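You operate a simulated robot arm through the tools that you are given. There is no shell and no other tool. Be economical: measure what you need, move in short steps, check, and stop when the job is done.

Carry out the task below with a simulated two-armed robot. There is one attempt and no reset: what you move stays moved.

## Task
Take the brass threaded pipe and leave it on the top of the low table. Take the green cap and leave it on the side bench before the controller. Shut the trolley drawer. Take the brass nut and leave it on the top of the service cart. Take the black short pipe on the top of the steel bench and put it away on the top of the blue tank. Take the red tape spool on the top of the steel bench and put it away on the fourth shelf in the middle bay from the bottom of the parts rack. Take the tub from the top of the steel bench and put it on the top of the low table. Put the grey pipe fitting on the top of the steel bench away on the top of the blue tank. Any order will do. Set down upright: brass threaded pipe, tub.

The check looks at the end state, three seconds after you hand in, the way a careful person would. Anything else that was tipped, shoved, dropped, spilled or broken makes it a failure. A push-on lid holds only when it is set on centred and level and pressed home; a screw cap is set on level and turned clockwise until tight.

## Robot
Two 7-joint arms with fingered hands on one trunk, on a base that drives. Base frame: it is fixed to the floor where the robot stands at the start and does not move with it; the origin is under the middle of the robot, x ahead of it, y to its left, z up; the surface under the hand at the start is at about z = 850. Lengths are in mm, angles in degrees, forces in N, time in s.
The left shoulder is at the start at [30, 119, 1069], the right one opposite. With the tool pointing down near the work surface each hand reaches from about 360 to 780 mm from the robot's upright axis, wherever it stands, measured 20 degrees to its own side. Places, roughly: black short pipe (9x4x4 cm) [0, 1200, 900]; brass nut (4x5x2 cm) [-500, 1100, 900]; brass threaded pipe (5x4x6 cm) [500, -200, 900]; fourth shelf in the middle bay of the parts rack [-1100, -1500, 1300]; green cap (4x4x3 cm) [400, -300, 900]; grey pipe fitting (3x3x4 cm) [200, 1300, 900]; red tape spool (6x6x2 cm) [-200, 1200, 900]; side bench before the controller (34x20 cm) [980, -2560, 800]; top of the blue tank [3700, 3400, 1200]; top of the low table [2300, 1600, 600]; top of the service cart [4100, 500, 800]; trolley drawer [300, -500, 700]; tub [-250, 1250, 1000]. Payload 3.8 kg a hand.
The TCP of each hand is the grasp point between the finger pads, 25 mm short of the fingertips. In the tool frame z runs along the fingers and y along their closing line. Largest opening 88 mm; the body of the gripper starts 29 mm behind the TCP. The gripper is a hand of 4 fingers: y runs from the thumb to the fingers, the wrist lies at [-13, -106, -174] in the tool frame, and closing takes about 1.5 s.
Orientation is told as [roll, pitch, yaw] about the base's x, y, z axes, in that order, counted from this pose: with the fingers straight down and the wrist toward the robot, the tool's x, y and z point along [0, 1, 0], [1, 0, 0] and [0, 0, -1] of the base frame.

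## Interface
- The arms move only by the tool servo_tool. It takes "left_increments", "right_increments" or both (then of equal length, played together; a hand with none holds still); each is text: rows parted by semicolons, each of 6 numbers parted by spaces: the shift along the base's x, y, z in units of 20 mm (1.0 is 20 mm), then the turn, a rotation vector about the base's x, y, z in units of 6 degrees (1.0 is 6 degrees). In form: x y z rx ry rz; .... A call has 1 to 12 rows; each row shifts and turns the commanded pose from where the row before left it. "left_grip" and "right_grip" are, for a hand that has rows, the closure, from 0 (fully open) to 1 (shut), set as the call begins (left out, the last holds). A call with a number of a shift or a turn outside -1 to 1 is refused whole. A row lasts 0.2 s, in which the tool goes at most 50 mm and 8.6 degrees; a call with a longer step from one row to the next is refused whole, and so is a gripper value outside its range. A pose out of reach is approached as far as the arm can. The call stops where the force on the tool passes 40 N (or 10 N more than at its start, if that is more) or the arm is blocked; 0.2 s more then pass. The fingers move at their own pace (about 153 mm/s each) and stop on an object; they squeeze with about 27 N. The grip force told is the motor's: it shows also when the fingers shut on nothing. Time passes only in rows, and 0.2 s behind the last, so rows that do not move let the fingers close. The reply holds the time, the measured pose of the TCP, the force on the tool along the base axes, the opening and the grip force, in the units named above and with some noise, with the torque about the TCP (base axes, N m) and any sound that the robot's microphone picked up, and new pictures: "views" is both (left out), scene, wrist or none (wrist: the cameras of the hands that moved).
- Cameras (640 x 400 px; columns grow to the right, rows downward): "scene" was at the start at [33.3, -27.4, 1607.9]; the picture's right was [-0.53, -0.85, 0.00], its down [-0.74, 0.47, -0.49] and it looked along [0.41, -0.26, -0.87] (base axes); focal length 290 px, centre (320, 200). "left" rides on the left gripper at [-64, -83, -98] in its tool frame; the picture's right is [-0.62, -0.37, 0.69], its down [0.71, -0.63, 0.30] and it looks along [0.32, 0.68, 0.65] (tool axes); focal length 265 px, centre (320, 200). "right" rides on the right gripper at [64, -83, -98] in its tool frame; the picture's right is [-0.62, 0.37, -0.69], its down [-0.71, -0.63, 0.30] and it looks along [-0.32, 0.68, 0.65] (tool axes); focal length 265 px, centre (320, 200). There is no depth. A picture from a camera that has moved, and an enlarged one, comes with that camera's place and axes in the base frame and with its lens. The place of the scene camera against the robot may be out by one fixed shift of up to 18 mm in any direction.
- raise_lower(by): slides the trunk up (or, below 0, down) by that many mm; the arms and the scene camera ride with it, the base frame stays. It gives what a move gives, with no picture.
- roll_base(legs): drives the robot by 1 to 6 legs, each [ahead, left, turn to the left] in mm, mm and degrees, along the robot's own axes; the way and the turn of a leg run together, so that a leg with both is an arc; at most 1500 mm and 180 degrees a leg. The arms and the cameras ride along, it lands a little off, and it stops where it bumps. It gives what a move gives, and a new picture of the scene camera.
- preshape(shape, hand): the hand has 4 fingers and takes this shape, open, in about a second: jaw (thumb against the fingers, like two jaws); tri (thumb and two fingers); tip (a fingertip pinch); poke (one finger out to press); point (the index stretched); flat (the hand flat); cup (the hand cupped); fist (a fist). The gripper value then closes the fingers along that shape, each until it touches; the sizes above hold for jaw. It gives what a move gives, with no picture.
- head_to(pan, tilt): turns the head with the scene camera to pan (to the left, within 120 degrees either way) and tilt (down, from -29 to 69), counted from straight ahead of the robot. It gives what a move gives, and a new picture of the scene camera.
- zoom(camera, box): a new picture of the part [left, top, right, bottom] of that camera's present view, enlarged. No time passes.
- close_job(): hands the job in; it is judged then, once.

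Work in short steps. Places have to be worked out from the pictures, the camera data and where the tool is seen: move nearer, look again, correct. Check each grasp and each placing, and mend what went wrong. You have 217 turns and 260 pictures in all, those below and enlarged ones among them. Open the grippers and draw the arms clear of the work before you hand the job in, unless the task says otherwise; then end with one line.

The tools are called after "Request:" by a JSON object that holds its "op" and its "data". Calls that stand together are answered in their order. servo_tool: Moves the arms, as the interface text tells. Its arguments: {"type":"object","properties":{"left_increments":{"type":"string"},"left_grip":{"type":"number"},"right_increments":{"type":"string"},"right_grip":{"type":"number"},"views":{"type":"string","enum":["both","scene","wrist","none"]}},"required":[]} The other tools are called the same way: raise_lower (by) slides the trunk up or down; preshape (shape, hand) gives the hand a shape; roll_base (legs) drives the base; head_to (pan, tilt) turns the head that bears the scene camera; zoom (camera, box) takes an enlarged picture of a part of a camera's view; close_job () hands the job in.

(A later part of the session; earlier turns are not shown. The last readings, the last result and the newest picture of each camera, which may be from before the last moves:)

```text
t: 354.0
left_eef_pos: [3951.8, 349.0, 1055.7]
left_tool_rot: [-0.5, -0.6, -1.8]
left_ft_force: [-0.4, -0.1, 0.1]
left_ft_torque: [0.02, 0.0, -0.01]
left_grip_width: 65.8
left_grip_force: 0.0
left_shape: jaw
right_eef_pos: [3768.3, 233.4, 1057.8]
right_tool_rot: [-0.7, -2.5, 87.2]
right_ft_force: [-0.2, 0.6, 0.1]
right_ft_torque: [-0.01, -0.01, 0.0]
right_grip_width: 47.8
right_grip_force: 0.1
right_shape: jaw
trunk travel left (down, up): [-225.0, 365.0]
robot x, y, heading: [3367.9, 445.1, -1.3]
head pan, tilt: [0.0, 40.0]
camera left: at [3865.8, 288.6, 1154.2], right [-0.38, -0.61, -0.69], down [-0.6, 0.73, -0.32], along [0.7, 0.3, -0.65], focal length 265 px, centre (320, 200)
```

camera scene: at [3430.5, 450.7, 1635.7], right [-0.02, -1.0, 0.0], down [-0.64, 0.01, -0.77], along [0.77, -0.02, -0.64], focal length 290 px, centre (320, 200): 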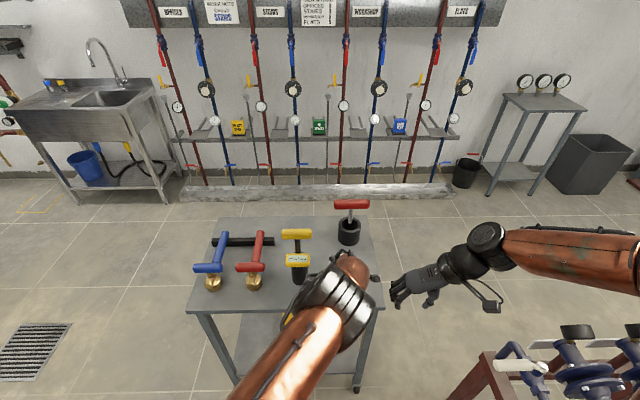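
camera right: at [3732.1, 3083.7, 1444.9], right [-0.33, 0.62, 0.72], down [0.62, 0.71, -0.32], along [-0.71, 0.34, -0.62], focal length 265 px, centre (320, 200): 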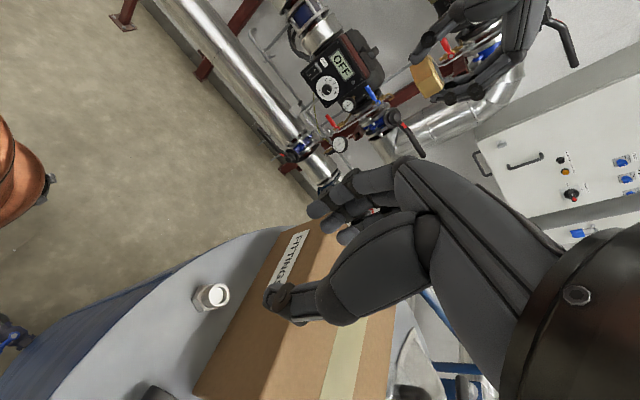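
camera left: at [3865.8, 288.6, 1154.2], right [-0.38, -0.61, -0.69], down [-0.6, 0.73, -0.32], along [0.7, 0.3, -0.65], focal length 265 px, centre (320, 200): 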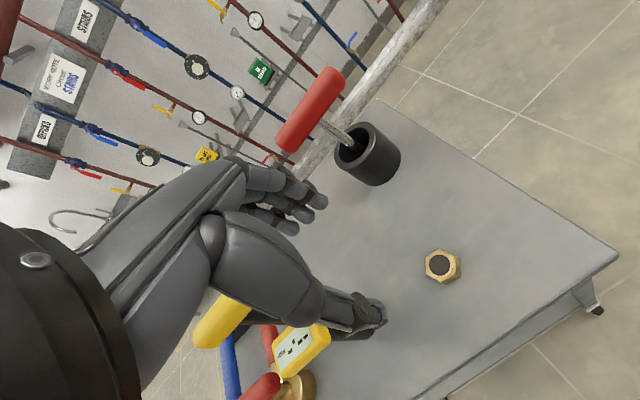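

The nut lies on the cart. I go back to the steel bench for the spool and the tub.

Request:
{"op": "roll_base", "data": {"legs": [[-450, 0, 0], [0, 0, 91], [0, 1500, 0], [0, 1500, 0]]}}

Request:
{"op": "head_to", "data": {"pan": 10, "tilt": 45}}

```text
t: 374.6
left_eef_pos: [5.6, 1038.5, 1055.8]
left_tool_rot: [-0.6, -0.7, 89.7]
left_ft_force: [-0.6, 0.2, -0.2]
left_ft_torque: [-0.02, 0.0, 0.01]
left_grip_width: 65.9
left_grip_force: 0.0
left_shape: jaw
right_eef_pos: [125.8, 857.7, 1057.0]
right_tool_rot: [-0.7, -2.6, 178.7]
right_ft_force: [-0.2, 0.8, 0.3]
right_ft_torque: [-0.01, -0.02, -0.02]
right_grip_width: 47.9
right_grip_force: 0.1
right_shape: jaw
trunk travel left (down, up): [-225.0, 365.0]
robot x, y, heading: [-74.5, 449.8, 90.1]
head pan, tilt: [0.0, 40.0]
camera scene: at [-78.8, 523.4, 1635.7], right [1.0, 0.0, 0.0], down [0.0, -0.64, -0.77], along [0.0, 0.77, -0.64], focal length 290 px, centre (320, 200)
```

scene: 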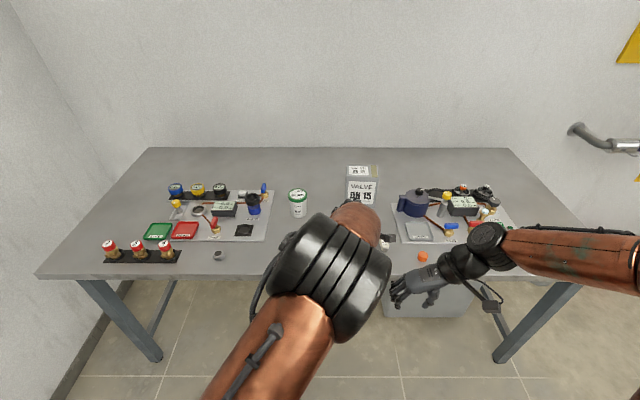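

```text
t: 375.4
left_eef_pos: [5.6, 1037.5, 1055.1]
left_tool_rot: [-0.5, -0.6, 89.6]
left_ft_force: [-0.5, -0.1, 0.4]
left_ft_torque: [-0.01, 0.0, 0.04]
left_grip_width: 66.0
left_grip_force: 0.1
left_shape: jaw
right_eef_pos: [125.7, 857.8, 1057.4]
right_tool_rot: [-0.7, -2.5, 178.6]
right_ft_force: [0.0, 0.3, 0.9]
right_ft_torque: [0.0, 0.0, 0.03]
right_grip_width: 47.8
right_grip_force: 0.0
right_shape: jaw
trunk travel left (down, up): [-225.0, 365.0]
robot x, y, heading: [-75.2, 449.6, 90.0]
head pan, tilt: [10.0, 45.0]
camera scene: at [-92.4, 518.5, 1628.5], right [0.98, 0.17, 0.0], down [0.12, -0.7, -0.71], along [-0.12, 0.7, -0.71], focal length 290 px, centre (320, 200)
```

scene: 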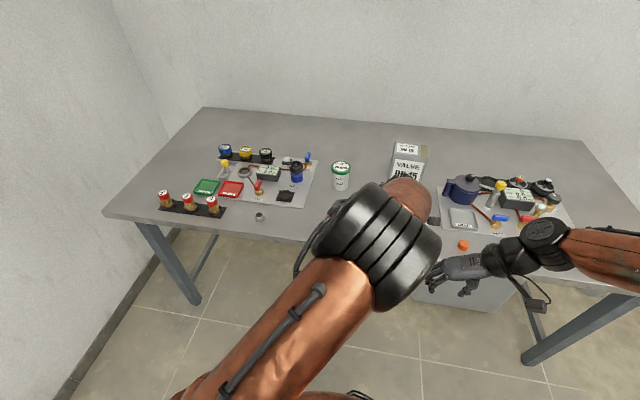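

The spool is hidden below my left arm. I drive 80 mm ahead and bring the left hand over the spool (≈(-163,1192)).

Request:
{"op": "roll_base", "data": {"legs": [[80, 0, 0]]}}

Request:
{"op": "servo_tool", "data": {"left_increments": "-1 0.4 -0.3 0 0 0; -1 0.4 -0.3 0 0 0; -1 0.4 -0.3 0 0 0; -1 0.4 -0.3 0 0 0; -1 0.4 -0.3 0 0 0; -1 0.4 -0.3 0 0 0; -1 0.4 -0.3 0 0 0; -1 0.4 -0.3 0 0 0", "left_grip": 0, "views": "wrist"}}

```text
t: 376.4
left_eef_pos: [6.4, 1122.6, 1053.1]
left_tool_rot: [-0.6, -0.5, 89.6]
left_ft_force: [0.1, 0.0, -0.3]
left_ft_torque: [-0.04, 0.02, -0.02]
left_grip_width: 65.8
left_grip_force: 0.1
left_shape: jaw
right_eef_pos: [126.5, 942.0, 1056.9]
right_tool_rot: [-0.6, -2.4, 178.5]
right_ft_force: [0.2, -0.1, -0.9]
right_ft_torque: [-0.04, 0.02, 0.0]
right_grip_width: 48.1
right_grip_force: 0.1
right_shape: jaw
trunk travel left (down, up): [-225.0, 365.0]
robot x, y, heading: [-77.9, 534.8, 90.0]
head pan, tilt: [10.0, 45.0]
camera scene: at [-92.6, 604.6, 1628.4], right [0.98, 0.17, 0.0], down [0.12, -0.7, -0.71], along [-0.12, 0.7, -0.71], focal length 290 px, centre (320, 200)
```

scene: 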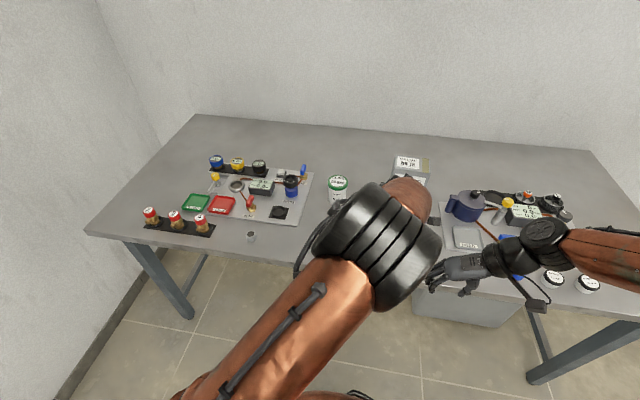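

```text
t: 378.2
left_eef_pos: [-154.7, 1186.0, 1007.4]
left_tool_rot: [-0.6, -0.5, 89.5]
left_ft_force: [-0.5, -0.5, 1.1]
left_ft_torque: [-0.01, -0.01, -0.01]
left_grip_width: 88.1
left_grip_force: 0.2
left_shape: jaw
right_eef_pos: [122.9, 941.6, 1057.9]
right_tool_rot: [-0.6, -2.5, 178.5]
right_ft_force: [0.3, -0.5, -0.2]
right_ft_torque: [0.01, 0.0, -0.02]
right_grip_width: 47.9
right_grip_force: 0.0
right_shape: jaw
trunk travel left (down, up): [-225.0, 365.0]
robot x, y, heading: [-76.0, 538.1, 89.8]
head pan, tilt: [10.0, 45.0]
camera left: at [-91.7, 1102.0, 1106.1], right [0.62, -0.37, -0.69], down [-0.72, -0.62, -0.32], along [-0.31, 0.69, -0.65], focal length 265 px, centre (320, 200)
```

left: 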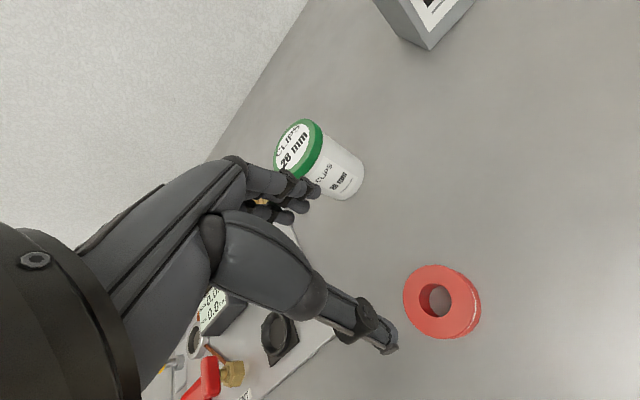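

Spool at (-157,1163), 60 mm wide. I align and descend to z≈912.

Request:
{"op": "servo_tool", "data": {"left_increments": "-0.1 -0.6 -0.8 0 0 0; 0 -0.5 -1 0 0 0; 0 0 -1 0 0 0; 0 0 -1 0 0 0; 0 0 -1 0 0 0", "views": "wrist"}}

```text
t: 379.4
left_eef_pos: [-156.4, 1162.7, 909.6]
left_tool_rot: [-0.5, -0.5, 89.6]
left_ft_force: [0.2, 0.0, 1.5]
left_ft_torque: [-0.01, 0.01, -0.01]
left_grip_width: 87.9
left_grip_force: 0.0
left_shape: jaw
right_eef_pos: [126.1, 941.4, 1057.8]
right_tool_rot: [-0.7, -2.5, 178.6]
right_ft_force: [1.1, 0.2, 0.0]
right_ft_torque: [0.02, -0.01, 0.01]
right_grip_width: 47.8
right_grip_force: 0.0
right_shape: jaw
trunk travel left (down, up): [-225.0, 365.0]
robot x, y, heading: [-76.8, 536.0, 89.9]
head pan, tilt: [10.0, 45.0]
camera left: at [-92.4, 1079.1, 1008.9], right [0.62, -0.37, -0.69], down [-0.72, -0.62, -0.32], along [-0.31, 0.69, -0.65], focal length 265 px, centre (320, 200)
```

left: 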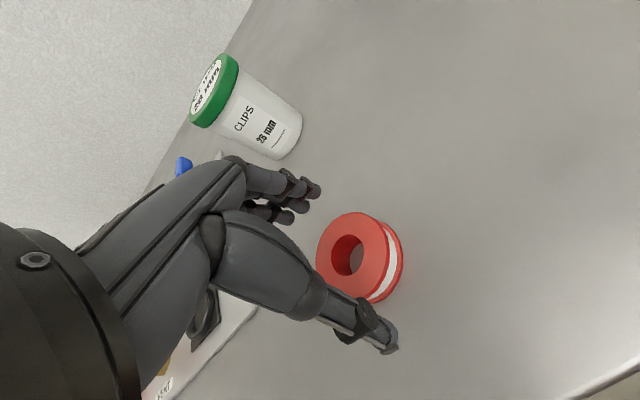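

Centred. Lower to z≈888 and close.

Request:
{"op": "servo_tool", "data": {"left_increments": "0 0 -0.7 0 0 0; 0 0 -0.4 0 0 0; 0 0 0 0 0 0", "views": "none"}}

Request:
{"op": "servo_tool", "data": {"left_increments": "0 0 0 0 0 0; 0 0 0 0 0 0; 0 0 0 0 0 0; 0 0 0 0 0 0; 0 0 0 0 0 0; 0 0 0 0 0 0; 0 0 0 0 0 0", "left_grip": 1, "views": "wrist"}}

```text
t: 380.2
left_eef_pos: [-156.0, 1163.7, 888.3]
left_tool_rot: [-0.7, -0.6, 89.6]
left_ft_force: [0.4, 0.4, -0.3]
left_ft_torque: [0.0, 0.01, -0.03]
left_grip_width: 88.2
left_grip_force: 0.1
left_shape: jaw
right_eef_pos: [126.6, 941.0, 1057.0]
right_tool_rot: [-0.6, -2.4, 178.5]
right_ft_force: [0.7, 0.9, 0.5]
right_ft_torque: [-0.01, 0.01, -0.01]
right_grip_width: 48.1
right_grip_force: 0.1
right_shape: jaw
trunk travel left (down, up): [-225.0, 365.0]
robot x, y, heading: [-75.9, 530.3, 90.2]
head pan, tilt: [10.0, 45.0]
```

```text
t: 381.8
left_eef_pos: [-155.4, 1162.7, 888.3]
left_tool_rot: [-0.5, -0.7, 89.6]
left_ft_force: [-0.1, -0.4, 0.2]
left_ft_torque: [0.0, 0.02, 0.0]
left_grip_width: 47.2
left_grip_force: 26.7
left_shape: jaw
right_eef_pos: [125.4, 941.0, 1056.7]
right_tool_rot: [-0.6, -2.5, 178.5]
right_ft_force: [-1.2, -0.1, 0.4]
right_ft_torque: [-0.03, -0.02, 0.01]
right_grip_width: 48.1
right_grip_force: 0.2
right_shape: jaw
trunk travel left (down, up): [-225.0, 365.0]
robot x, y, heading: [-79.4, 531.5, 90.0]
head pan, tilt: [10.0, 45.0]
camera left: at [-92.8, 1079.2, 987.0], right [0.62, -0.37, -0.69], down [-0.72, -0.62, -0.32], along [-0.31, 0.69, -0.65], focal length 265 px, centre (320, 200)
```

left: 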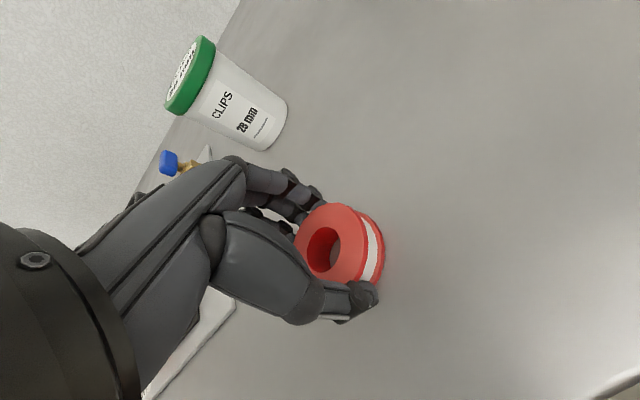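

Held. I lift the spool away to the left, and meanwhile pitch the right hand forward for the tub.

Request:
{"op": "servo_tool", "data": {"left_increments": "0 0 1 0 0 0; 0 0 1 0 0 0; 0 0 1 0 0 0; 0 0 1 0 0 0; 0 0 1 0 0 0; 0 0 1 0 0 0; -0.5 0 1 0 0 0; -1 0 1 0 0 0; -1 0 1 0 0 0; -1 0 1 0 0 0; -1 0 0 0 0 0; -1 0 0 0 0 0", "right_increments": "0 0 0 1 0 0; 0 0 0 1 0 0; 0 0 0 1 0 0; 0 0 0 1 0 0; 0 0 0 1 0 0; 0 0 0 1 0 0; 0 0 0 1 0 0; 0 0 0 1 0 0; 0 0 0 1 0 0; 0 0 0 1 0 0; 0 0 0 1 0 0; 0 0 0 1 0 0", "right_grip": 0, "views": "none"}}

Request:
{"op": "roll_base", "data": {"legs": [[130, 150, 0]]}}

Request:
{"op": "head_to", "data": {"pan": 0, "tilt": 48}}

```text
t: 384.4
left_eef_pos: [-263.0, 1162.7, 1090.3]
left_tool_rot: [-0.5, -0.7, 89.5]
left_ft_force: [0.1, 0.6, -0.3]
left_ft_torque: [-0.01, -0.02, 0.01]
left_grip_width: 46.8
left_grip_force: 26.6
left_shape: jaw
right_eef_pos: [125.3, 941.2, 1057.3]
right_tool_rot: [-72.9, -2.3, -178.0]
right_ft_force: [-0.8, -0.6, 0.5]
right_ft_torque: [0.01, -0.04, 0.02]
right_grip_width: 88.0
right_grip_force: 0.1
right_shape: jaw
trunk travel left (down, up): [-225.0, 365.0]
robot x, y, heading: [-76.8, 534.9, 89.8]
head pan, tilt: [10.0, 45.0]
```

```text
t: 386.0
left_eef_pos: [-415.7, 1294.1, 1089.5]
left_tool_rot: [-0.6, -0.6, 89.5]
left_ft_force: [-1.1, -0.2, -0.7]
left_ft_torque: [-0.02, 0.0, 0.02]
left_grip_width: 46.9
left_grip_force: 26.7
left_shape: jaw
right_eef_pos: [-26.5, 1070.3, 1056.4]
right_tool_rot: [-72.7, -2.0, -178.2]
right_ft_force: [0.5, -0.1, 0.1]
right_ft_torque: [0.02, 0.04, -0.01]
right_grip_width: 88.0
right_grip_force: 0.1
right_shape: jaw
trunk travel left (down, up): [-225.0, 365.0]
robot x, y, heading: [-229.1, 662.4, 89.7]
head pan, tilt: [10.0, 45.0]
camera scene: at [-246.3, 732.9, 1628.4], right [0.98, 0.17, 0.0], down [0.12, -0.7, -0.71], along [-0.12, 0.7, -0.71], focal length 290 px, centre (320, 200)
```

scene: 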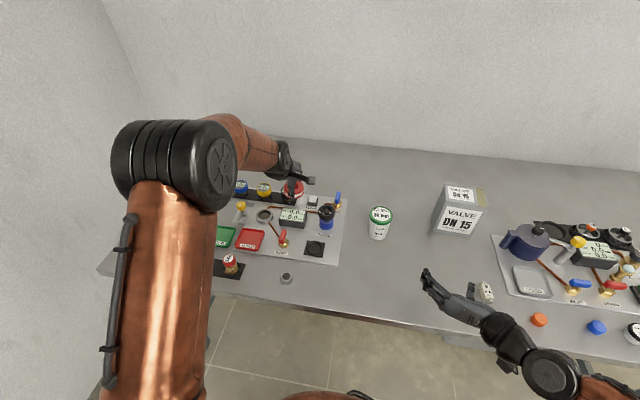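

```text
t: 386.8
left_eef_pos: [-413.9, 1292.7, 1089.5]
left_tool_rot: [-0.7, -0.5, 89.4]
left_ft_force: [0.5, -0.1, -0.5]
left_ft_torque: [-0.03, 0.01, 0.0]
left_grip_width: 46.8
left_grip_force: 27.3
left_shape: jaw
right_eef_pos: [-25.7, 1069.1, 1057.0]
right_tool_rot: [-72.6, -2.2, -178.2]
right_ft_force: [0.3, 0.5, 0.0]
right_ft_torque: [0.03, 0.03, 0.02]
right_grip_width: 87.9
right_grip_force: 0.0
right_shape: jaw
trunk travel left (down, up): [-225.0, 365.0]
robot x, y, heading: [-229.4, 663.0, 89.9]
head pan, tilt: [0.0, 48.0]
camera scene: at [-230.8, 730.3, 1624.3], right [1.0, 0.0, 0.0], down [0.0, -0.74, -0.67], along [0.0, 0.67, -0.74], focal length 290 px, centre (320, 200)
```

scene: 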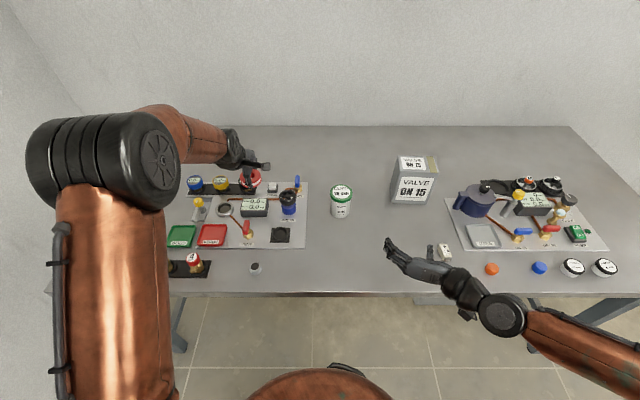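

The black pipe that blocked the wrist is gone now. I bring the right hand in front of the tub again.

Request:
{"op": "servo_tool", "data": {"right_increments": "-0.8 0.9 -0.3 0.3 0 0; -0.8 0.9 -0.3 0.2 0 0; -0.8 0.9 -0.3 0 0 0; -0.8 0.9 -0.3 0 0 0; -0.8 0.9 -0.3 0 0 0; -0.8 0.9 -0.3 0 0 0; -0.8 0.9 -0.3 0 0 0; -0.7 0.9 -0.3 0 0 0; -0.6 0.9 -0.3 0 0 0", "views": "wrist"}}

```text
t: 388.8
left_eef_pos: [-414.2, 1292.7, 1090.1]
left_tool_rot: [-0.6, -0.5, 89.5]
left_ft_force: [0.2, -0.3, -0.7]
left_ft_torque: [-0.03, 0.03, -0.01]
left_grip_width: 47.1
left_grip_force: 27.5
left_shape: jaw
right_eef_pos: [-166.5, 1232.3, 1000.3]
right_tool_rot: [-75.6, -2.1, -178.1]
right_ft_force: [0.0, 0.2, 0.4]
right_ft_torque: [0.03, -0.01, -0.02]
right_grip_width: 88.0
right_grip_force: 0.0
right_shape: jaw
trunk travel left (down, up): [-225.0, 365.0]
robot x, y, heading: [-227.1, 661.7, 89.7]
head pan, tilt: [0.0, 48.0]
camera right: at [-80.3, 1125.2, 958.8], right [-0.32, -0.53, 0.78], down [0.64, 0.49, 0.59], along [-0.7, 0.69, 0.18], focal length 265 px, centre (320, 200)
```

right: 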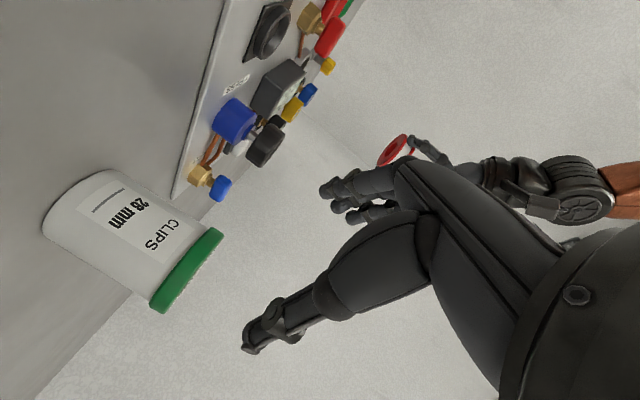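

Same alignment as before. I advance diagonally as before, then the rest with z held about 912.

Request:
{"op": "servo_tool", "data": {"right_increments": "0 0.8 -0.85 0 0 0; 0 0.8 -0.85 0 0 0; 0 0.8 -0.85 0 0 0; 0 0.8 -0.85 0 0 0; 0 0.6 -0.4 0 0 0; 0 0.6 -0.3 0 0 0", "views": "both"}}

```text
t: 390.1
left_eef_pos: [-414.7, 1292.3, 1090.0]
left_tool_rot: [-0.6, -0.6, 89.5]
left_ft_force: [-0.5, 0.7, 0.6]
left_ft_torque: [0.02, 0.0, 0.02]
left_grip_width: 47.1
left_grip_force: 26.5
left_shape: jaw
right_eef_pos: [-161.8, 1320.4, 920.0]
right_tool_rot: [-75.6, -2.1, -178.2]
right_ft_force: [0.8, -0.1, 0.8]
right_ft_torque: [-0.02, 0.0, -0.02]
right_grip_width: 88.0
right_grip_force: 0.1
right_shape: jaw
trunk travel left (down, up): [-225.0, 365.0]
robot x, y, heading: [-228.4, 664.8, 89.9]
head pan, tilt: [0.0, 48.0]
camera scene: at [-231.3, 731.1, 1624.3], right [1.0, 0.0, 0.0], down [0.0, -0.74, -0.67], along [0.0, 0.67, -0.74], focal length 290 px, centre (320, 200)
camera right: at [-76.9, 1212.4, 877.7], right [-0.32, -0.53, 0.79], down [0.64, 0.49, 0.59], along [-0.7, 0.69, 0.18], focal length 265 px, centre (320, 200)
```

scene: 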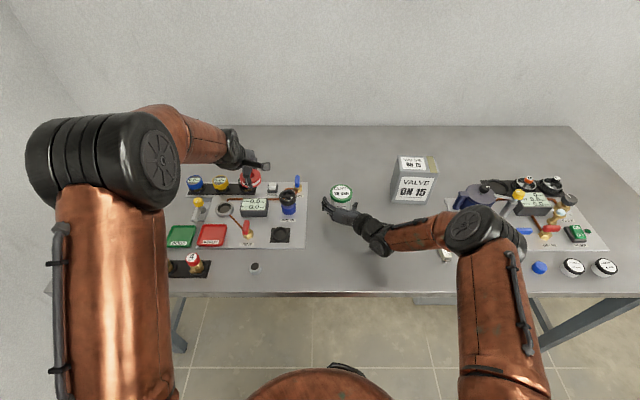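
right: 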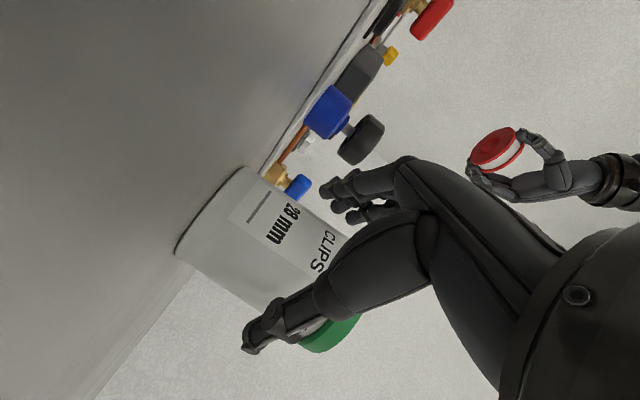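

Tub at x≈-167; I shift 5 mm left and advance the remaining 30 mm in small steps.

Request:
{"op": "servo_tool", "data": {"right_increments": "-0.25 0.3 -0.1 0 0 0; 0 0.4 -0.1 0 0 0; 0 0.4 -0.1 0 0 0; 0 0.4 -0.1 0 0 0", "views": "wrist"}}

```text
t: 391.1
left_eef_pos: [-412.9, 1292.5, 1090.1]
left_tool_rot: [-0.7, -0.6, 89.6]
left_ft_force: [0.0, 0.6, -0.4]
left_ft_torque: [0.0, -0.02, -0.05]
left_grip_width: 46.9
left_grip_force: 26.4
left_shape: jaw
right_eef_pos: [-170.0, 1349.6, 914.8]
right_tool_rot: [-75.7, -2.1, -178.2]
right_ft_force: [0.4, -3.9, 8.8]
right_ft_torque: [-1.27, -0.87, -0.42]
right_grip_width: 87.9
right_grip_force: 0.0
right_shape: jaw
trunk travel left (down, up): [-225.0, 365.0]
robot x, y, heading: [-229.2, 666.6, 89.8]
head pan, tilt: [0.0, 48.0]
camera right: at [-83.9, 1242.6, 872.8], right [-0.32, -0.53, 0.78], down [0.64, 0.49, 0.59], along [-0.7, 0.69, 0.18], focal length 265 px, centre (320, 200)
```

right: 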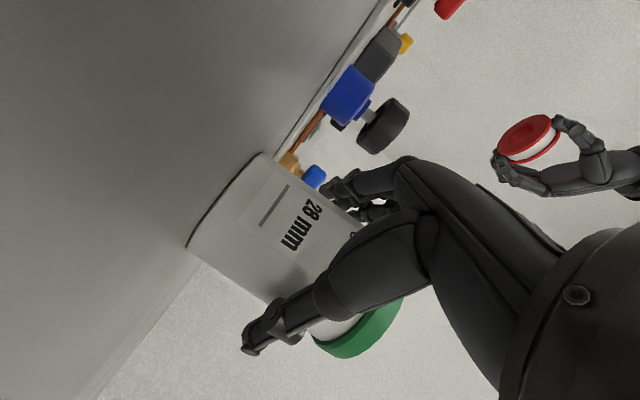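

A slight touch of the wrist on the bench sets the lower limit; z≈916 is fine (mid-height of the tub). I rise 3 mm and close.

Request:
{"op": "servo_tool", "data": {"right_increments": "0 0.1 0.2 0 0 0; 0 0 0 0 0 0", "views": "none"}}

Request:
{"op": "servo_tool", "data": {"right_increments": "0 0 0 0 0 0; 0 0 0 0 0 0; 0 0 0 0 0 0; 0 0 0 0 0 0; 0 0 0 0 0 0; 0 0 0 0 0 0; 0 0 0 0 0 0", "right_grip": 1, "views": "both"}}

```text
t: 391.8
left_eef_pos: [-413.8, 1294.2, 1089.6]
left_tool_rot: [-0.7, -0.6, 89.4]
left_ft_force: [-0.5, 0.5, -0.5]
left_ft_torque: [0.02, 0.03, -0.04]
left_grip_width: 47.2
left_grip_force: 27.1
left_shape: jaw
right_eef_pos: [-170.2, 1352.5, 917.9]
right_tool_rot: [-75.7, -2.2, -178.0]
right_ft_force: [0.4, 0.6, 0.8]
right_ft_torque: [0.02, 0.0, -0.02]
right_grip_width: 88.0
right_grip_force: 0.1
right_shape: jaw
trunk travel left (down, up): [-225.0, 365.0]
robot x, y, heading: [-227.6, 660.2, 89.9]
head pan, tilt: [0.0, 48.0]
```

```text
t: 393.4
left_eef_pos: [-413.6, 1293.5, 1089.7]
left_tool_rot: [-0.6, -0.6, 89.5]
left_ft_force: [-0.4, 0.0, 0.7]
left_ft_torque: [-0.02, 0.05, 0.0]
left_grip_width: 47.0
left_grip_force: 27.2
left_shape: jaw
right_eef_pos: [-169.5, 1353.6, 917.5]
right_tool_rot: [-75.7, -2.1, -178.1]
right_ft_force: [0.9, -0.8, 0.0]
right_ft_torque: [-0.03, -0.15, 0.01]
right_grip_width: 66.0
right_grip_force: 26.6
right_shape: jaw
trunk travel left (down, up): [-225.0, 365.0]
robot x, y, heading: [-230.8, 663.3, 89.7]
head pan, tilt: [0.0, 48.0]
camera scene: at [-231.1, 730.8, 1624.3], right [1.0, 0.0, 0.0], down [0.0, -0.74, -0.67], along [0.0, 0.67, -0.74], focal length 290 px, centre (320, 200)
camera right: at [-83.3, 1244.4, 875.2], right [-0.32, -0.53, 0.78], down [0.64, 0.49, 0.59], along [-0.7, 0.69, 0.18], focal length 265 px, centre (320, 200)
```

scene: 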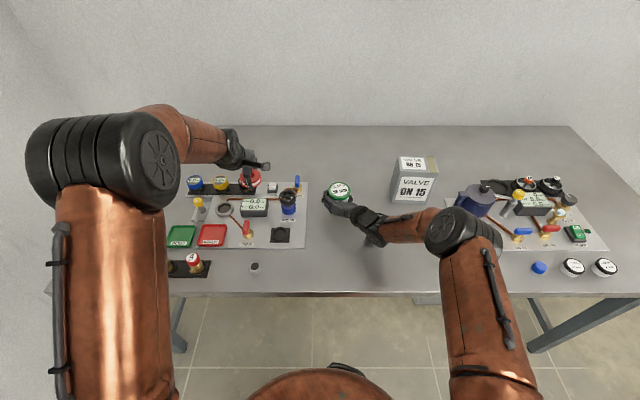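
right: 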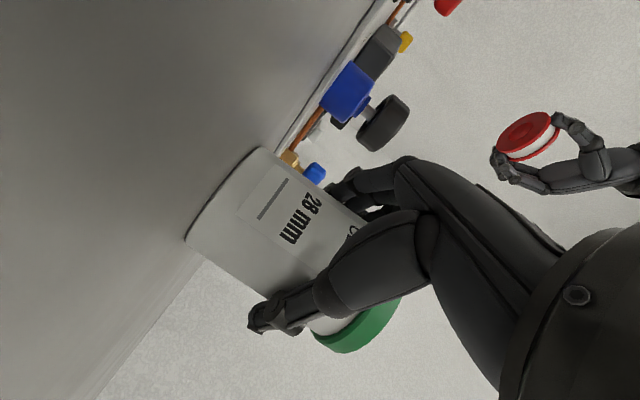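

Gripped at 66 mm. I lift 40 mm and check that the tub comes along.

Request:
{"op": "servo_tool", "data": {"right_increments": "0 0 0.4 0 0 0; 0 0 0.5 0 0 0; 0 0 0.6 0 0 0; 0 0 0.6 0 0 0", "views": "both"}}

```text
t: 394.4
left_eef_pos: [-415.3, 1292.2, 1088.8]
left_tool_rot: [-0.5, -0.6, 89.5]
left_ft_force: [-0.4, -0.1, -0.2]
left_ft_torque: [-0.01, 0.02, -0.01]
left_grip_width: 46.9
left_grip_force: 26.4
left_shape: jaw
right_eef_pos: [-170.3, 1352.3, 958.7]
right_tool_rot: [-75.7, -2.2, -178.0]
right_ft_force: [-0.3, -0.3, -2.0]
right_ft_torque: [-0.03, 0.03, -0.02]
right_grip_width: 66.1
right_grip_force: 27.0
right_shape: jaw
trunk travel left (down, up): [-225.0, 365.0]
robot x, y, heading: [-229.2, 663.1, 90.0]
head pan, tilt: [0.0, 48.0]
camera scene: at [-231.3, 730.8, 1624.3], right [1.0, 0.0, 0.0], down [0.0, -0.74, -0.67], along [0.0, 0.67, -0.74], focal length 290 px, centre (320, 200)
camera right: at [-84.3, 1243.2, 917.4], right [-0.32, -0.53, 0.78], down [0.64, 0.49, 0.59], along [-0.7, 0.69, 0.18], focal length 265 px, centre (320, 200)
```

scene: 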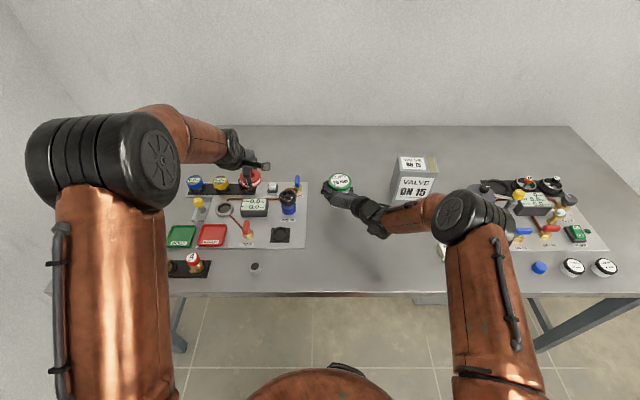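
right: 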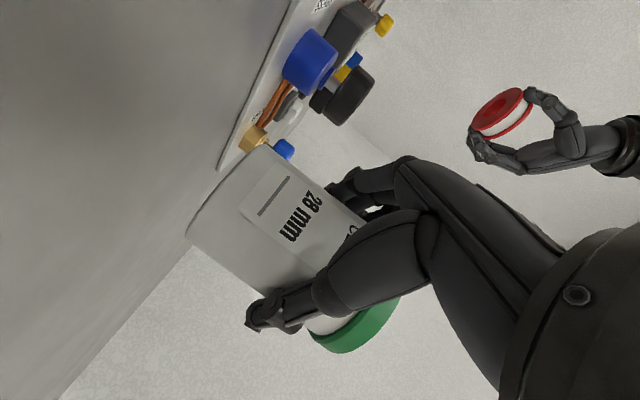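

Lifted cleanly. I raise it to z≈1080 and pull back, then drive round to the east side of the low table.

Request:
{"op": "servo_tool", "data": {"right_increments": "0 0 1 0 0 0; 0 0 1 0 0 0; 0 0 1 0 0 0; 0 0 1 0 0 0; 0 -0.5 1 0 0 0; 0 -0.7 1 0 0 0; 0 -0.8 0 0 0 0; 0 -0.8 0 0 0 0; 0 -0.8 0 0 0 0; 0 -0.8 0 0 0 0", "views": "none"}}

Request:
{"op": "roll_base", "data": {"legs": [[-140, 0, 0], [0, -1500, 0], [0, -1500, 0], [0, -400, 0], [1000, 0, 0]]}}

```text
t: 396.6
left_eef_pos: [-414.6, 1293.9, 1089.5]
left_tool_rot: [-0.6, -0.6, 89.4]
left_ft_force: [0.9, -0.2, 0.1]
left_ft_torque: [0.01, 0.03, 0.0]
left_grip_width: 46.9
left_grip_force: 27.1
left_shape: jaw
right_eef_pos: [-169.7, 1264.5, 1079.3]
right_tool_rot: [-75.7, -2.0, -178.1]
right_ft_force: [-0.5, 0.2, -2.2]
right_ft_torque: [-0.02, 0.01, 0.02]
right_grip_width: 66.2
right_grip_force: 27.2
right_shape: jaw
trunk travel left (down, up): [-225.0, 365.0]
robot x, y, heading: [-230.7, 661.3, 90.1]
head pan, tilt: [0.0, 48.0]
```

```text
t: 419.0
left_eef_pos: [2992.2, 2195.3, 1090.3]
left_tool_rot: [-0.6, -0.4, 89.7]
left_ft_force: [0.1, 0.4, -0.6]
left_ft_torque: [0.0, 0.02, 0.02]
left_grip_width: 46.9
left_grip_force: 26.7
left_shape: jaw
right_eef_pos: [3236.7, 2167.4, 1079.1]
right_tool_rot: [-75.7, -2.0, -177.9]
right_ft_force: [-1.3, 0.6, -3.4]
right_ft_torque: [0.0, -0.01, 0.01]
right_grip_width: 65.8
right_grip_force: 27.0
right_shape: jaw
trunk travel left (down, up): [-225.0, 365.0]
robot x, y, heading: [3177.3, 1566.4, 89.8]
head pan, tilt: [0.0, 48.0]
camera scene: at [3177.3, 1633.0, 1624.2], right [1.0, 0.0, 0.0], down [0.0, -0.74, -0.67], along [0.0, 0.67, -0.74], focal length 290 px, centre (320, 200)
```

scene: 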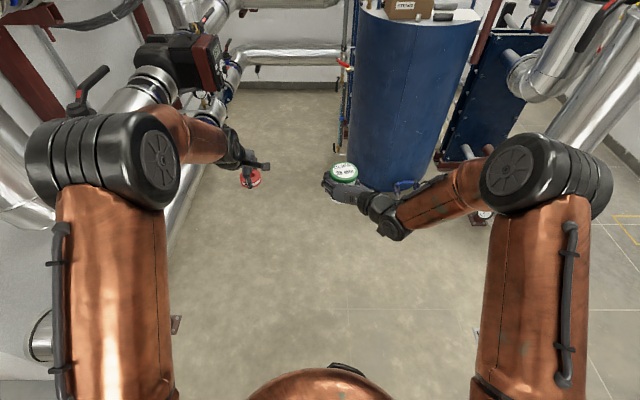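

Clear around. I turn left 90° to face the table from the east.

Request:
{"op": "roll_base", "data": {"legs": [[0, 0, 90]]}}

Request:
{"op": "head_to", "data": {"pan": 0, "tilt": 45}}

```text
t: 423.3
left_eef_pos: [2554.2, 1364.6, 1089.9]
left_tool_rot: [-0.5, -0.6, -179.1]
left_ft_force: [-0.7, -0.9, -0.6]
left_ft_torque: [0.0, -0.01, 0.03]
left_grip_width: 46.6
left_grip_force: 27.0
left_shape: jaw
right_eef_pos: [2578.2, 1609.5, 1080.1]
right_tool_rot: [-75.6, -2.1, -86.9]
right_ft_force: [-0.3, -0.8, -2.5]
right_ft_torque: [-0.02, -0.02, 0.01]
right_grip_width: 65.9
right_grip_force: 27.2
right_shape: jaw
trunk travel left (down, up): [-225.0, 365.0]
robot x, y, heading: [3178.0, 1566.8, -178.7]
head pan, tilt: [0.0, 48.0]
camera scene: at [3117.7, 1571.4, 1624.3], right [-0.02, 1.0, 0.0], down [0.74, 0.02, -0.67], along [-0.67, -0.01, -0.74], focal length 290 px, centre (320, 200)
```

scene: 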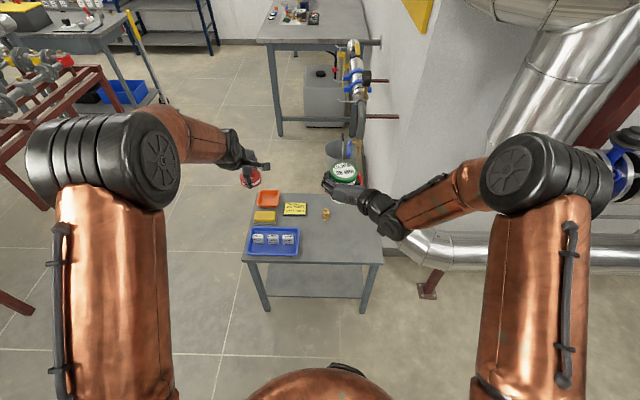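

```text
t: 423.9
left_eef_pos: [2553.6, 1364.1, 1090.4]
left_tool_rot: [-0.6, -0.6, -179.2]
left_ft_force: [-0.4, 0.6, -0.1]
left_ft_torque: [-0.03, -0.02, 0.01]
left_grip_width: 46.4
left_grip_force: 26.6
left_shape: jaw
right_eef_pos: [2578.4, 1609.9, 1079.3]
right_tool_rot: [-75.7, -2.1, -86.7]
right_ft_force: [0.6, 0.9, -2.8]
right_ft_torque: [0.01, -0.01, 0.02]
right_grip_width: 65.8
right_grip_force: 27.2
right_shape: jaw
trunk travel left (down, up): [-225.0, 365.0]
robot x, y, heading: [3183.9, 1565.3, -178.6]
head pan, tilt: [0.0, 45.0]
camera scene: at [3115.2, 1571.5, 1628.4], right [-0.02, 1.0, 0.0], down [0.71, 0.02, -0.71], along [-0.71, -0.02, -0.71], focal length 290 px, centre (320, 200)
```

scene: 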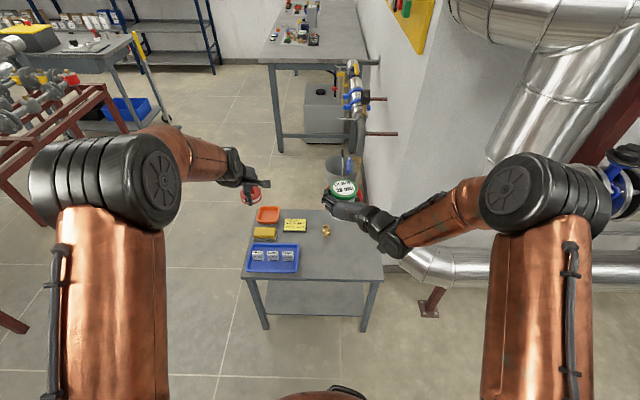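

I zoom to judge the table edge and free spot.

Request:
{"op": "zoom", "data": {"camera": "scene", "box": [230, 170, 430, 295]}}

```text
3.20 times, centred on (330, 232) of scene
camera zoom: at [3115.2, 1571.5, 1628.4], right [-0.02, 1.0, 0.0], down [0.71, 0.02, -0.71], along [-0.71, -0.02, -0.71], focal length 929 px, centre (288, 96)
```

zoom: 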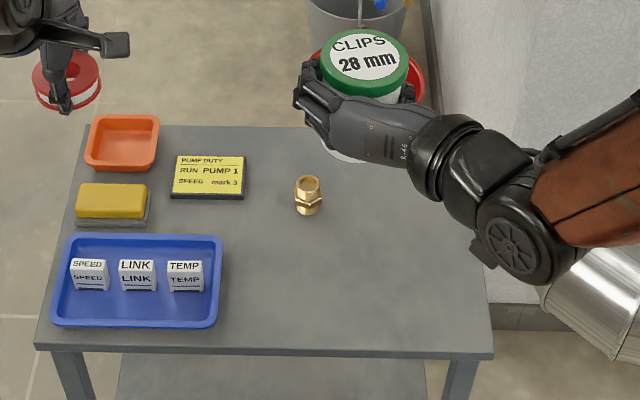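

The near edge is at x≈2508; the spot around (2405,1640) is free, 40+ mm from the brass pipe. I drive 100 mm ahead and lower the trunk.

Request:
{"op": "roll_base", "data": {"legs": [[100, 0, 0]]}}

Request:
{"op": "raise_lower", "data": {"by": -222}}

Request:
{"op": "servo_tool", "data": {"right_increments": "-0.6 0.3 -0.8 0 0 0; -0.6 0.3 -0.8 0 0 0; -0.6 0.3 -0.8 0 0 0; -0.5 0.3 -0.8 0 0 0; -0.5 0.3 -0.8 0 0 0", "views": "both"}}

```text
t: 425.1
left_eef_pos: [2450.9, 1364.9, 1088.0]
left_tool_rot: [-0.5, -0.5, -179.4]
left_ft_force: [0.1, 0.2, -0.7]
left_ft_torque: [-0.01, 0.02, 0.0]
left_grip_width: 46.4
left_grip_force: 27.0
left_shape: jaw
right_eef_pos: [2475.4, 1608.1, 1079.8]
right_tool_rot: [-75.7, -2.1, -86.8]
right_ft_force: [-0.3, 0.4, -2.8]
right_ft_torque: [-0.05, -0.04, -0.01]
right_grip_width: 66.1
right_grip_force: 26.7
right_shape: jaw
trunk travel left (down, up): [-225.0, 365.0]
robot x, y, heading: [3074.8, 1566.4, -178.9]
head pan, tilt: [0.0, 45.0]
camera scene: at [3011.9, 1569.5, 1628.4], right [-0.02, 1.0, 0.0], down [0.71, 0.01, -0.71], along [-0.71, -0.01, -0.71], focal length 290 px, centre (320, 200)
```

scene: 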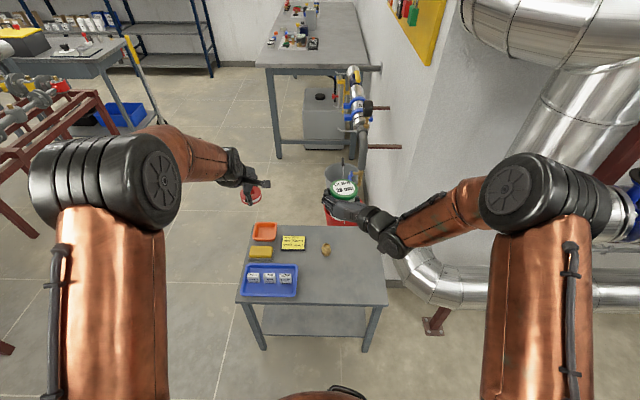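

```text
t: 427.4
left_eef_pos: [2452.1, 1364.6, 868.6]
left_tool_rot: [-0.7, -0.6, -179.4]
left_ft_force: [0.5, -0.1, -0.6]
left_ft_torque: [-0.02, 0.03, 0.01]
left_grip_width: 46.4
left_grip_force: 26.7
left_shape: jaw
right_eef_pos: [2476.8, 1609.1, 858.2]
right_tool_rot: [-75.7, -2.1, -86.9]
right_ft_force: [-0.1, 0.0, -3.0]
right_ft_torque: [0.02, -0.02, 0.02]
right_grip_width: 65.7
right_grip_force: 27.3
right_shape: jaw
trunk travel left (down, up): [-3.0, 587.0]
robot x, y, heading: [3078.2, 1564.6, -178.9]
head pan, tilt: [0.0, 45.0]
```

```text
t: 428.6
left_eef_pos: [2453.0, 1365.3, 867.9]
left_tool_rot: [-0.5, -0.5, -179.2]
left_ft_force: [0.4, 0.1, -0.1]
left_ft_torque: [0.0, 0.0, 0.01]
left_grip_width: 46.4
left_grip_force: 26.8
left_shape: jaw
right_eef_pos: [2419.9, 1639.9, 777.1]
right_tool_rot: [-75.7, -2.1, -86.8]
right_ft_force: [-0.1, -0.6, -3.6]
right_ft_torque: [0.0, -0.05, -0.02]
right_grip_width: 66.1
right_grip_force: 27.0
right_shape: jaw
trunk travel left (down, up): [-3.0, 587.0]
robot x, y, heading: [3075.1, 1559.7, -178.9]
head pan, tilt: [0.0, 45.0]
camera scene: at [3013.4, 1569.6, 1406.4], right [-0.02, 1.0, 0.0], down [0.71, 0.01, -0.71], along [-0.71, -0.01, -0.71], focal length 290 px, centre (320, 200)
camera right: at [2526.9, 1727.2, 735.5], right [0.54, -0.31, 0.78], down [-0.51, 0.63, 0.59], along [-0.68, -0.72, 0.18], focal length 265 px, centre (320, 200)
```

scene: 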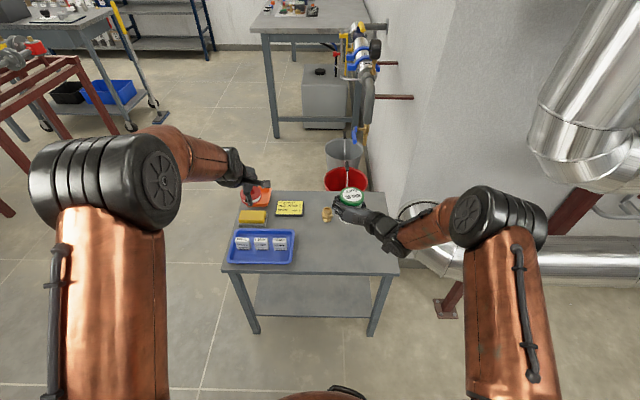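
right: 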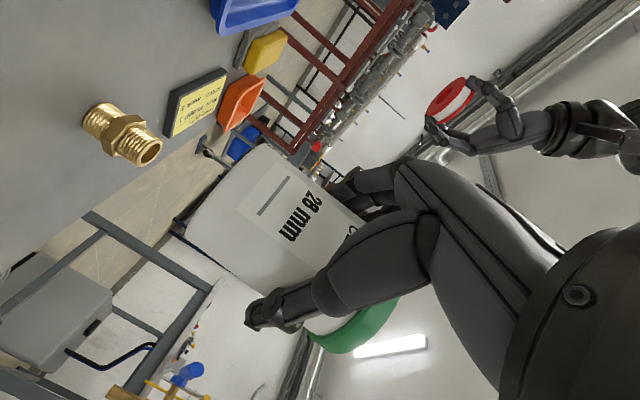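

Over the spot. I lower to z≈660, then finely.

Request:
{"op": "servo_tool", "data": {"right_increments": "0 0 -1 0 0 0; 0 0 -1 0 0 0; 0 0 -1 0 0 0; 0 0 -1 0 0 0; 0 0 -1 0 0 0; 0 0 -0.8 0 0 0", "views": "both"}}

```text
t: 430.0
left_eef_pos: [2453.1, 1363.7, 866.8]
left_tool_rot: [-0.6, -0.5, -179.3]
left_ft_force: [-0.1, 0.1, 0.0]
left_ft_torque: [-0.01, -0.01, -0.03]
left_grip_width: 46.2
left_grip_force: 27.0
left_shape: jaw
right_eef_pos: [2421.0, 1638.9, 660.5]
right_tool_rot: [-75.7, -2.2, -87.0]
right_ft_force: [0.1, -1.0, -2.1]
right_ft_torque: [0.01, -0.05, 0.01]
right_grip_width: 66.3
right_grip_force: 26.8
right_shape: jaw
trunk travel left (down, up): [-3.0, 587.0]
robot x, y, heading: [3078.7, 1559.8, -179.0]
head pan, tilt: [0.0, 45.0]
camera scene: at [3013.5, 1569.6, 1406.5], right [-0.02, 1.0, 0.0], down [0.71, 0.01, -0.71], along [-0.71, -0.01, -0.71], focal length 290 px, centre (320, 200)
camera right: at [2528.0, 1726.8, 618.5], right [0.54, -0.31, 0.79], down [-0.51, 0.63, 0.59], along [-0.68, -0.71, 0.18], focal length 265 px, centre (320, 200)
```

scene: 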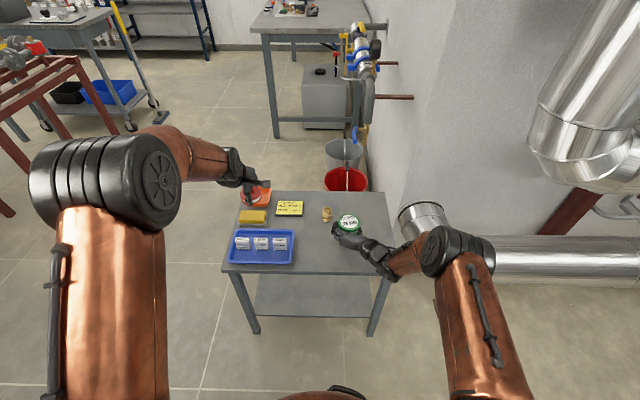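
right: 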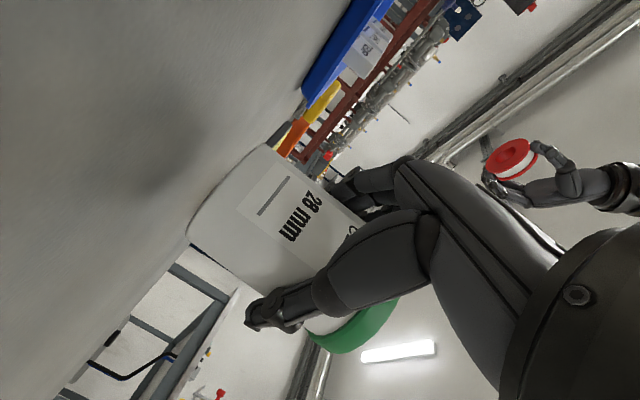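

Fine lowering to contact.

Request:
{"op": "servo_tool", "data": {"right_increments": "0 0 -0.3 0 0 0; 0 0 -0.2 0 0 0; 0 0 -0.15 0 0 0; 0 0 -0.15 0 0 0; 0 0 -0.15 0 0 0; 0 0 -0.15 0 0 0; 0 0 -0.15 0 0 0; 0 0 -0.15 0 0 0; 0 0 -0.15 0 0 0; 0 0 -0.15 0 0 0", "views": "wrist"}}

```text
t: 432.2
left_eef_pos: [2453.8, 1364.9, 869.9]
left_tool_rot: [-0.7, -0.7, -179.3]
left_ft_force: [0.1, -0.1, 0.1]
left_ft_torque: [-0.02, 0.02, 0.0]
left_grip_width: 46.3
left_grip_force: 27.2
left_shape: jaw
right_eef_pos: [2419.5, 1638.5, 632.5]
right_tool_rot: [-76.3, -2.2, -86.9]
right_ft_force: [5.9, -1.5, 25.2]
right_ft_torque: [-0.37, 0.29, -0.05]
right_grip_width: 66.7
right_grip_force: 27.2
right_shape: jaw
trunk travel left (down, up): [-3.0, 587.0]
robot x, y, heading: [3075.9, 1560.4, -179.0]
head pan, tilt: [0.0, 45.0]
camera right: at [2526.5, 1726.0, 588.8], right [0.54, -0.31, 0.78], down [-0.5, 0.63, 0.6], along [-0.67, -0.71, 0.19], focal length 265 px, centre (320, 200)
```

right: 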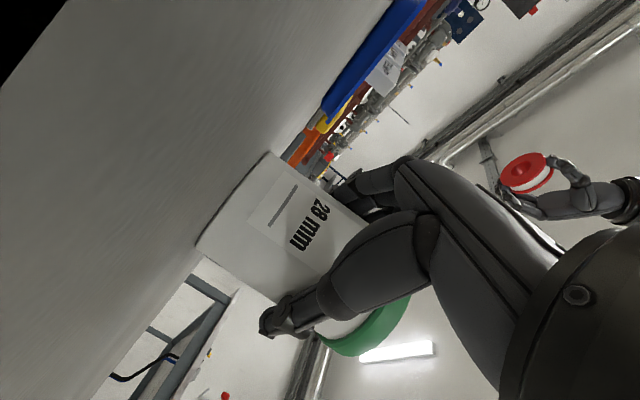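

The tub stands on the table. I ease 1 mm, open, then withdraw backward along the fingers.

Request:
{"op": "servo_tool", "data": {"right_increments": "0 0 0.08 0 0 0; 0 0 0 0 0 0; 0 0 0 0 0 0; 0 0 0 0 0 0; 0 0 0 0 0 0; 0 0 0 0 0 0", "right_grip": 0, "views": "wrist"}}

```text
t: 433.6
left_eef_pos: [2452.4, 1365.2, 868.2]
left_tool_rot: [-0.6, -0.5, -179.3]
left_ft_force: [-0.3, -0.5, 0.0]
left_ft_torque: [0.02, -0.05, -0.02]
left_grip_width: 46.4
left_grip_force: 27.0
left_shape: jaw
right_eef_pos: [2419.6, 1639.4, 630.0]
right_tool_rot: [-75.7, -2.1, -86.9]
right_ft_force: [0.0, -0.1, 0.5]
right_ft_torque: [-0.02, -0.01, 0.02]
right_grip_width: 87.6
right_grip_force: 0.1
right_shape: jaw
trunk travel left (down, up): [-3.0, 587.0]
robot x, y, heading: [3081.2, 1561.8, -179.1]
head pan, tilt: [0.0, 45.0]
camera right: at [2527.5, 1726.4, 586.9], right [0.54, -0.31, 0.78], down [-0.51, 0.63, 0.59], along [-0.68, -0.72, 0.18], focal length 265 px, centre (320, 200)
```

right: 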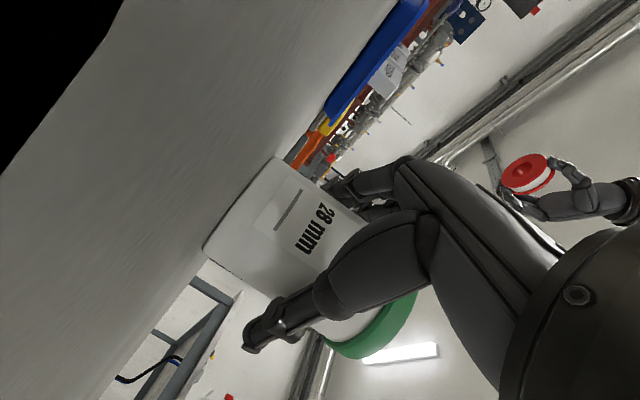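

Released. Withdrawing straight back (+x).

Request:
{"op": "servo_tool", "data": {"right_increments": "0.5 0 0.1 0 0 0; 0.7 0 0.15 0 0 0; 0.9 0 0.2 0 0 0; 0.9 0 0.3 0 0 0; 0.9 0 0.5 0 0 0; 0.9 0 0.7 0 0 0; 0.9 0 1 0 0 0; 0.9 0 1 0 0 0; 0.5 0 1 0 0 0; 0 0 1 0 0 0; 0 0 1 0 0 0; 0 0 1 0 0 0", "views": "both"}}

Request:
{"op": "zoom", "data": {"camera": "scene", "box": [210, 160, 410, 285]}}

```text
t: 436.2
left_eef_pos: [2452.9, 1365.1, 868.5]
left_tool_rot: [-0.6, -0.6, -179.2]
left_ft_force: [0.9, -0.8, 0.0]
left_ft_torque: [-0.01, 0.07, -0.02]
left_grip_width: 46.3
left_grip_force: 27.4
left_shape: jaw
right_eef_pos: [2563.0, 1639.0, 791.0]
right_tool_rot: [-75.6, -2.1, -86.9]
right_ft_force: [-0.3, -0.4, 0.3]
right_ft_torque: [-0.02, -0.05, 0.0]
right_grip_width: 87.8
right_grip_force: 0.0
right_shape: jaw
trunk travel left (down, up): [-3.0, 587.0]
robot x, y, heading: [3072.2, 1563.1, -179.0]
head pan, tilt: [0.0, 45.0]
camera scene: at [3014.2, 1569.4, 1406.5], right [-0.02, 1.0, 0.0], down [0.71, 0.01, -0.71], along [-0.71, -0.01, -0.71], focal length 290 px, centre (320, 200)
camera right: at [2669.8, 1725.8, 748.6], right [0.54, -0.31, 0.79], down [-0.51, 0.63, 0.59], along [-0.68, -0.72, 0.18], focal length 265 px, centre (320, 200)
```

scene: 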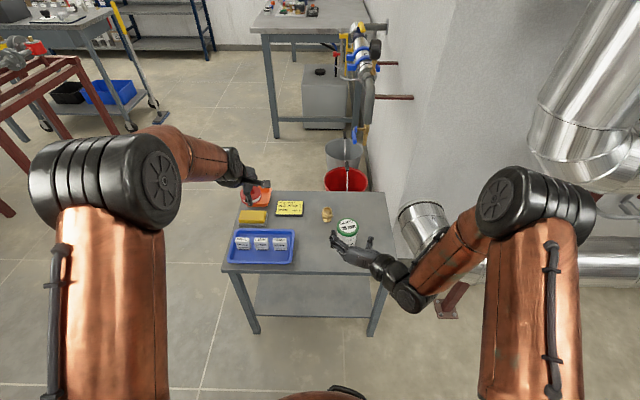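
right: 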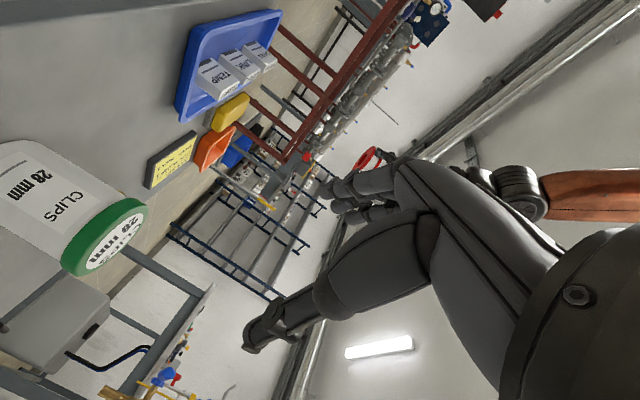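

```text
3.20 times, centred on (310, 222) of scene
camera zoom: at [3014.2, 1569.4, 1406.5], right [-0.02, 1.0, 0.0], down [0.71, 0.01, -0.71], along [-0.71, -0.01, -0.71], focal length 929 px, centre (352, 128)
```

zoom: 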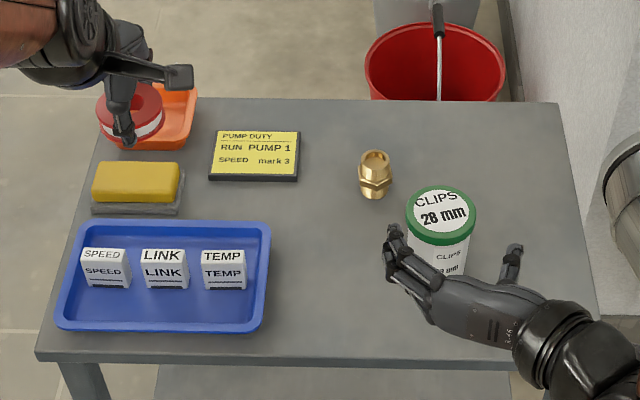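

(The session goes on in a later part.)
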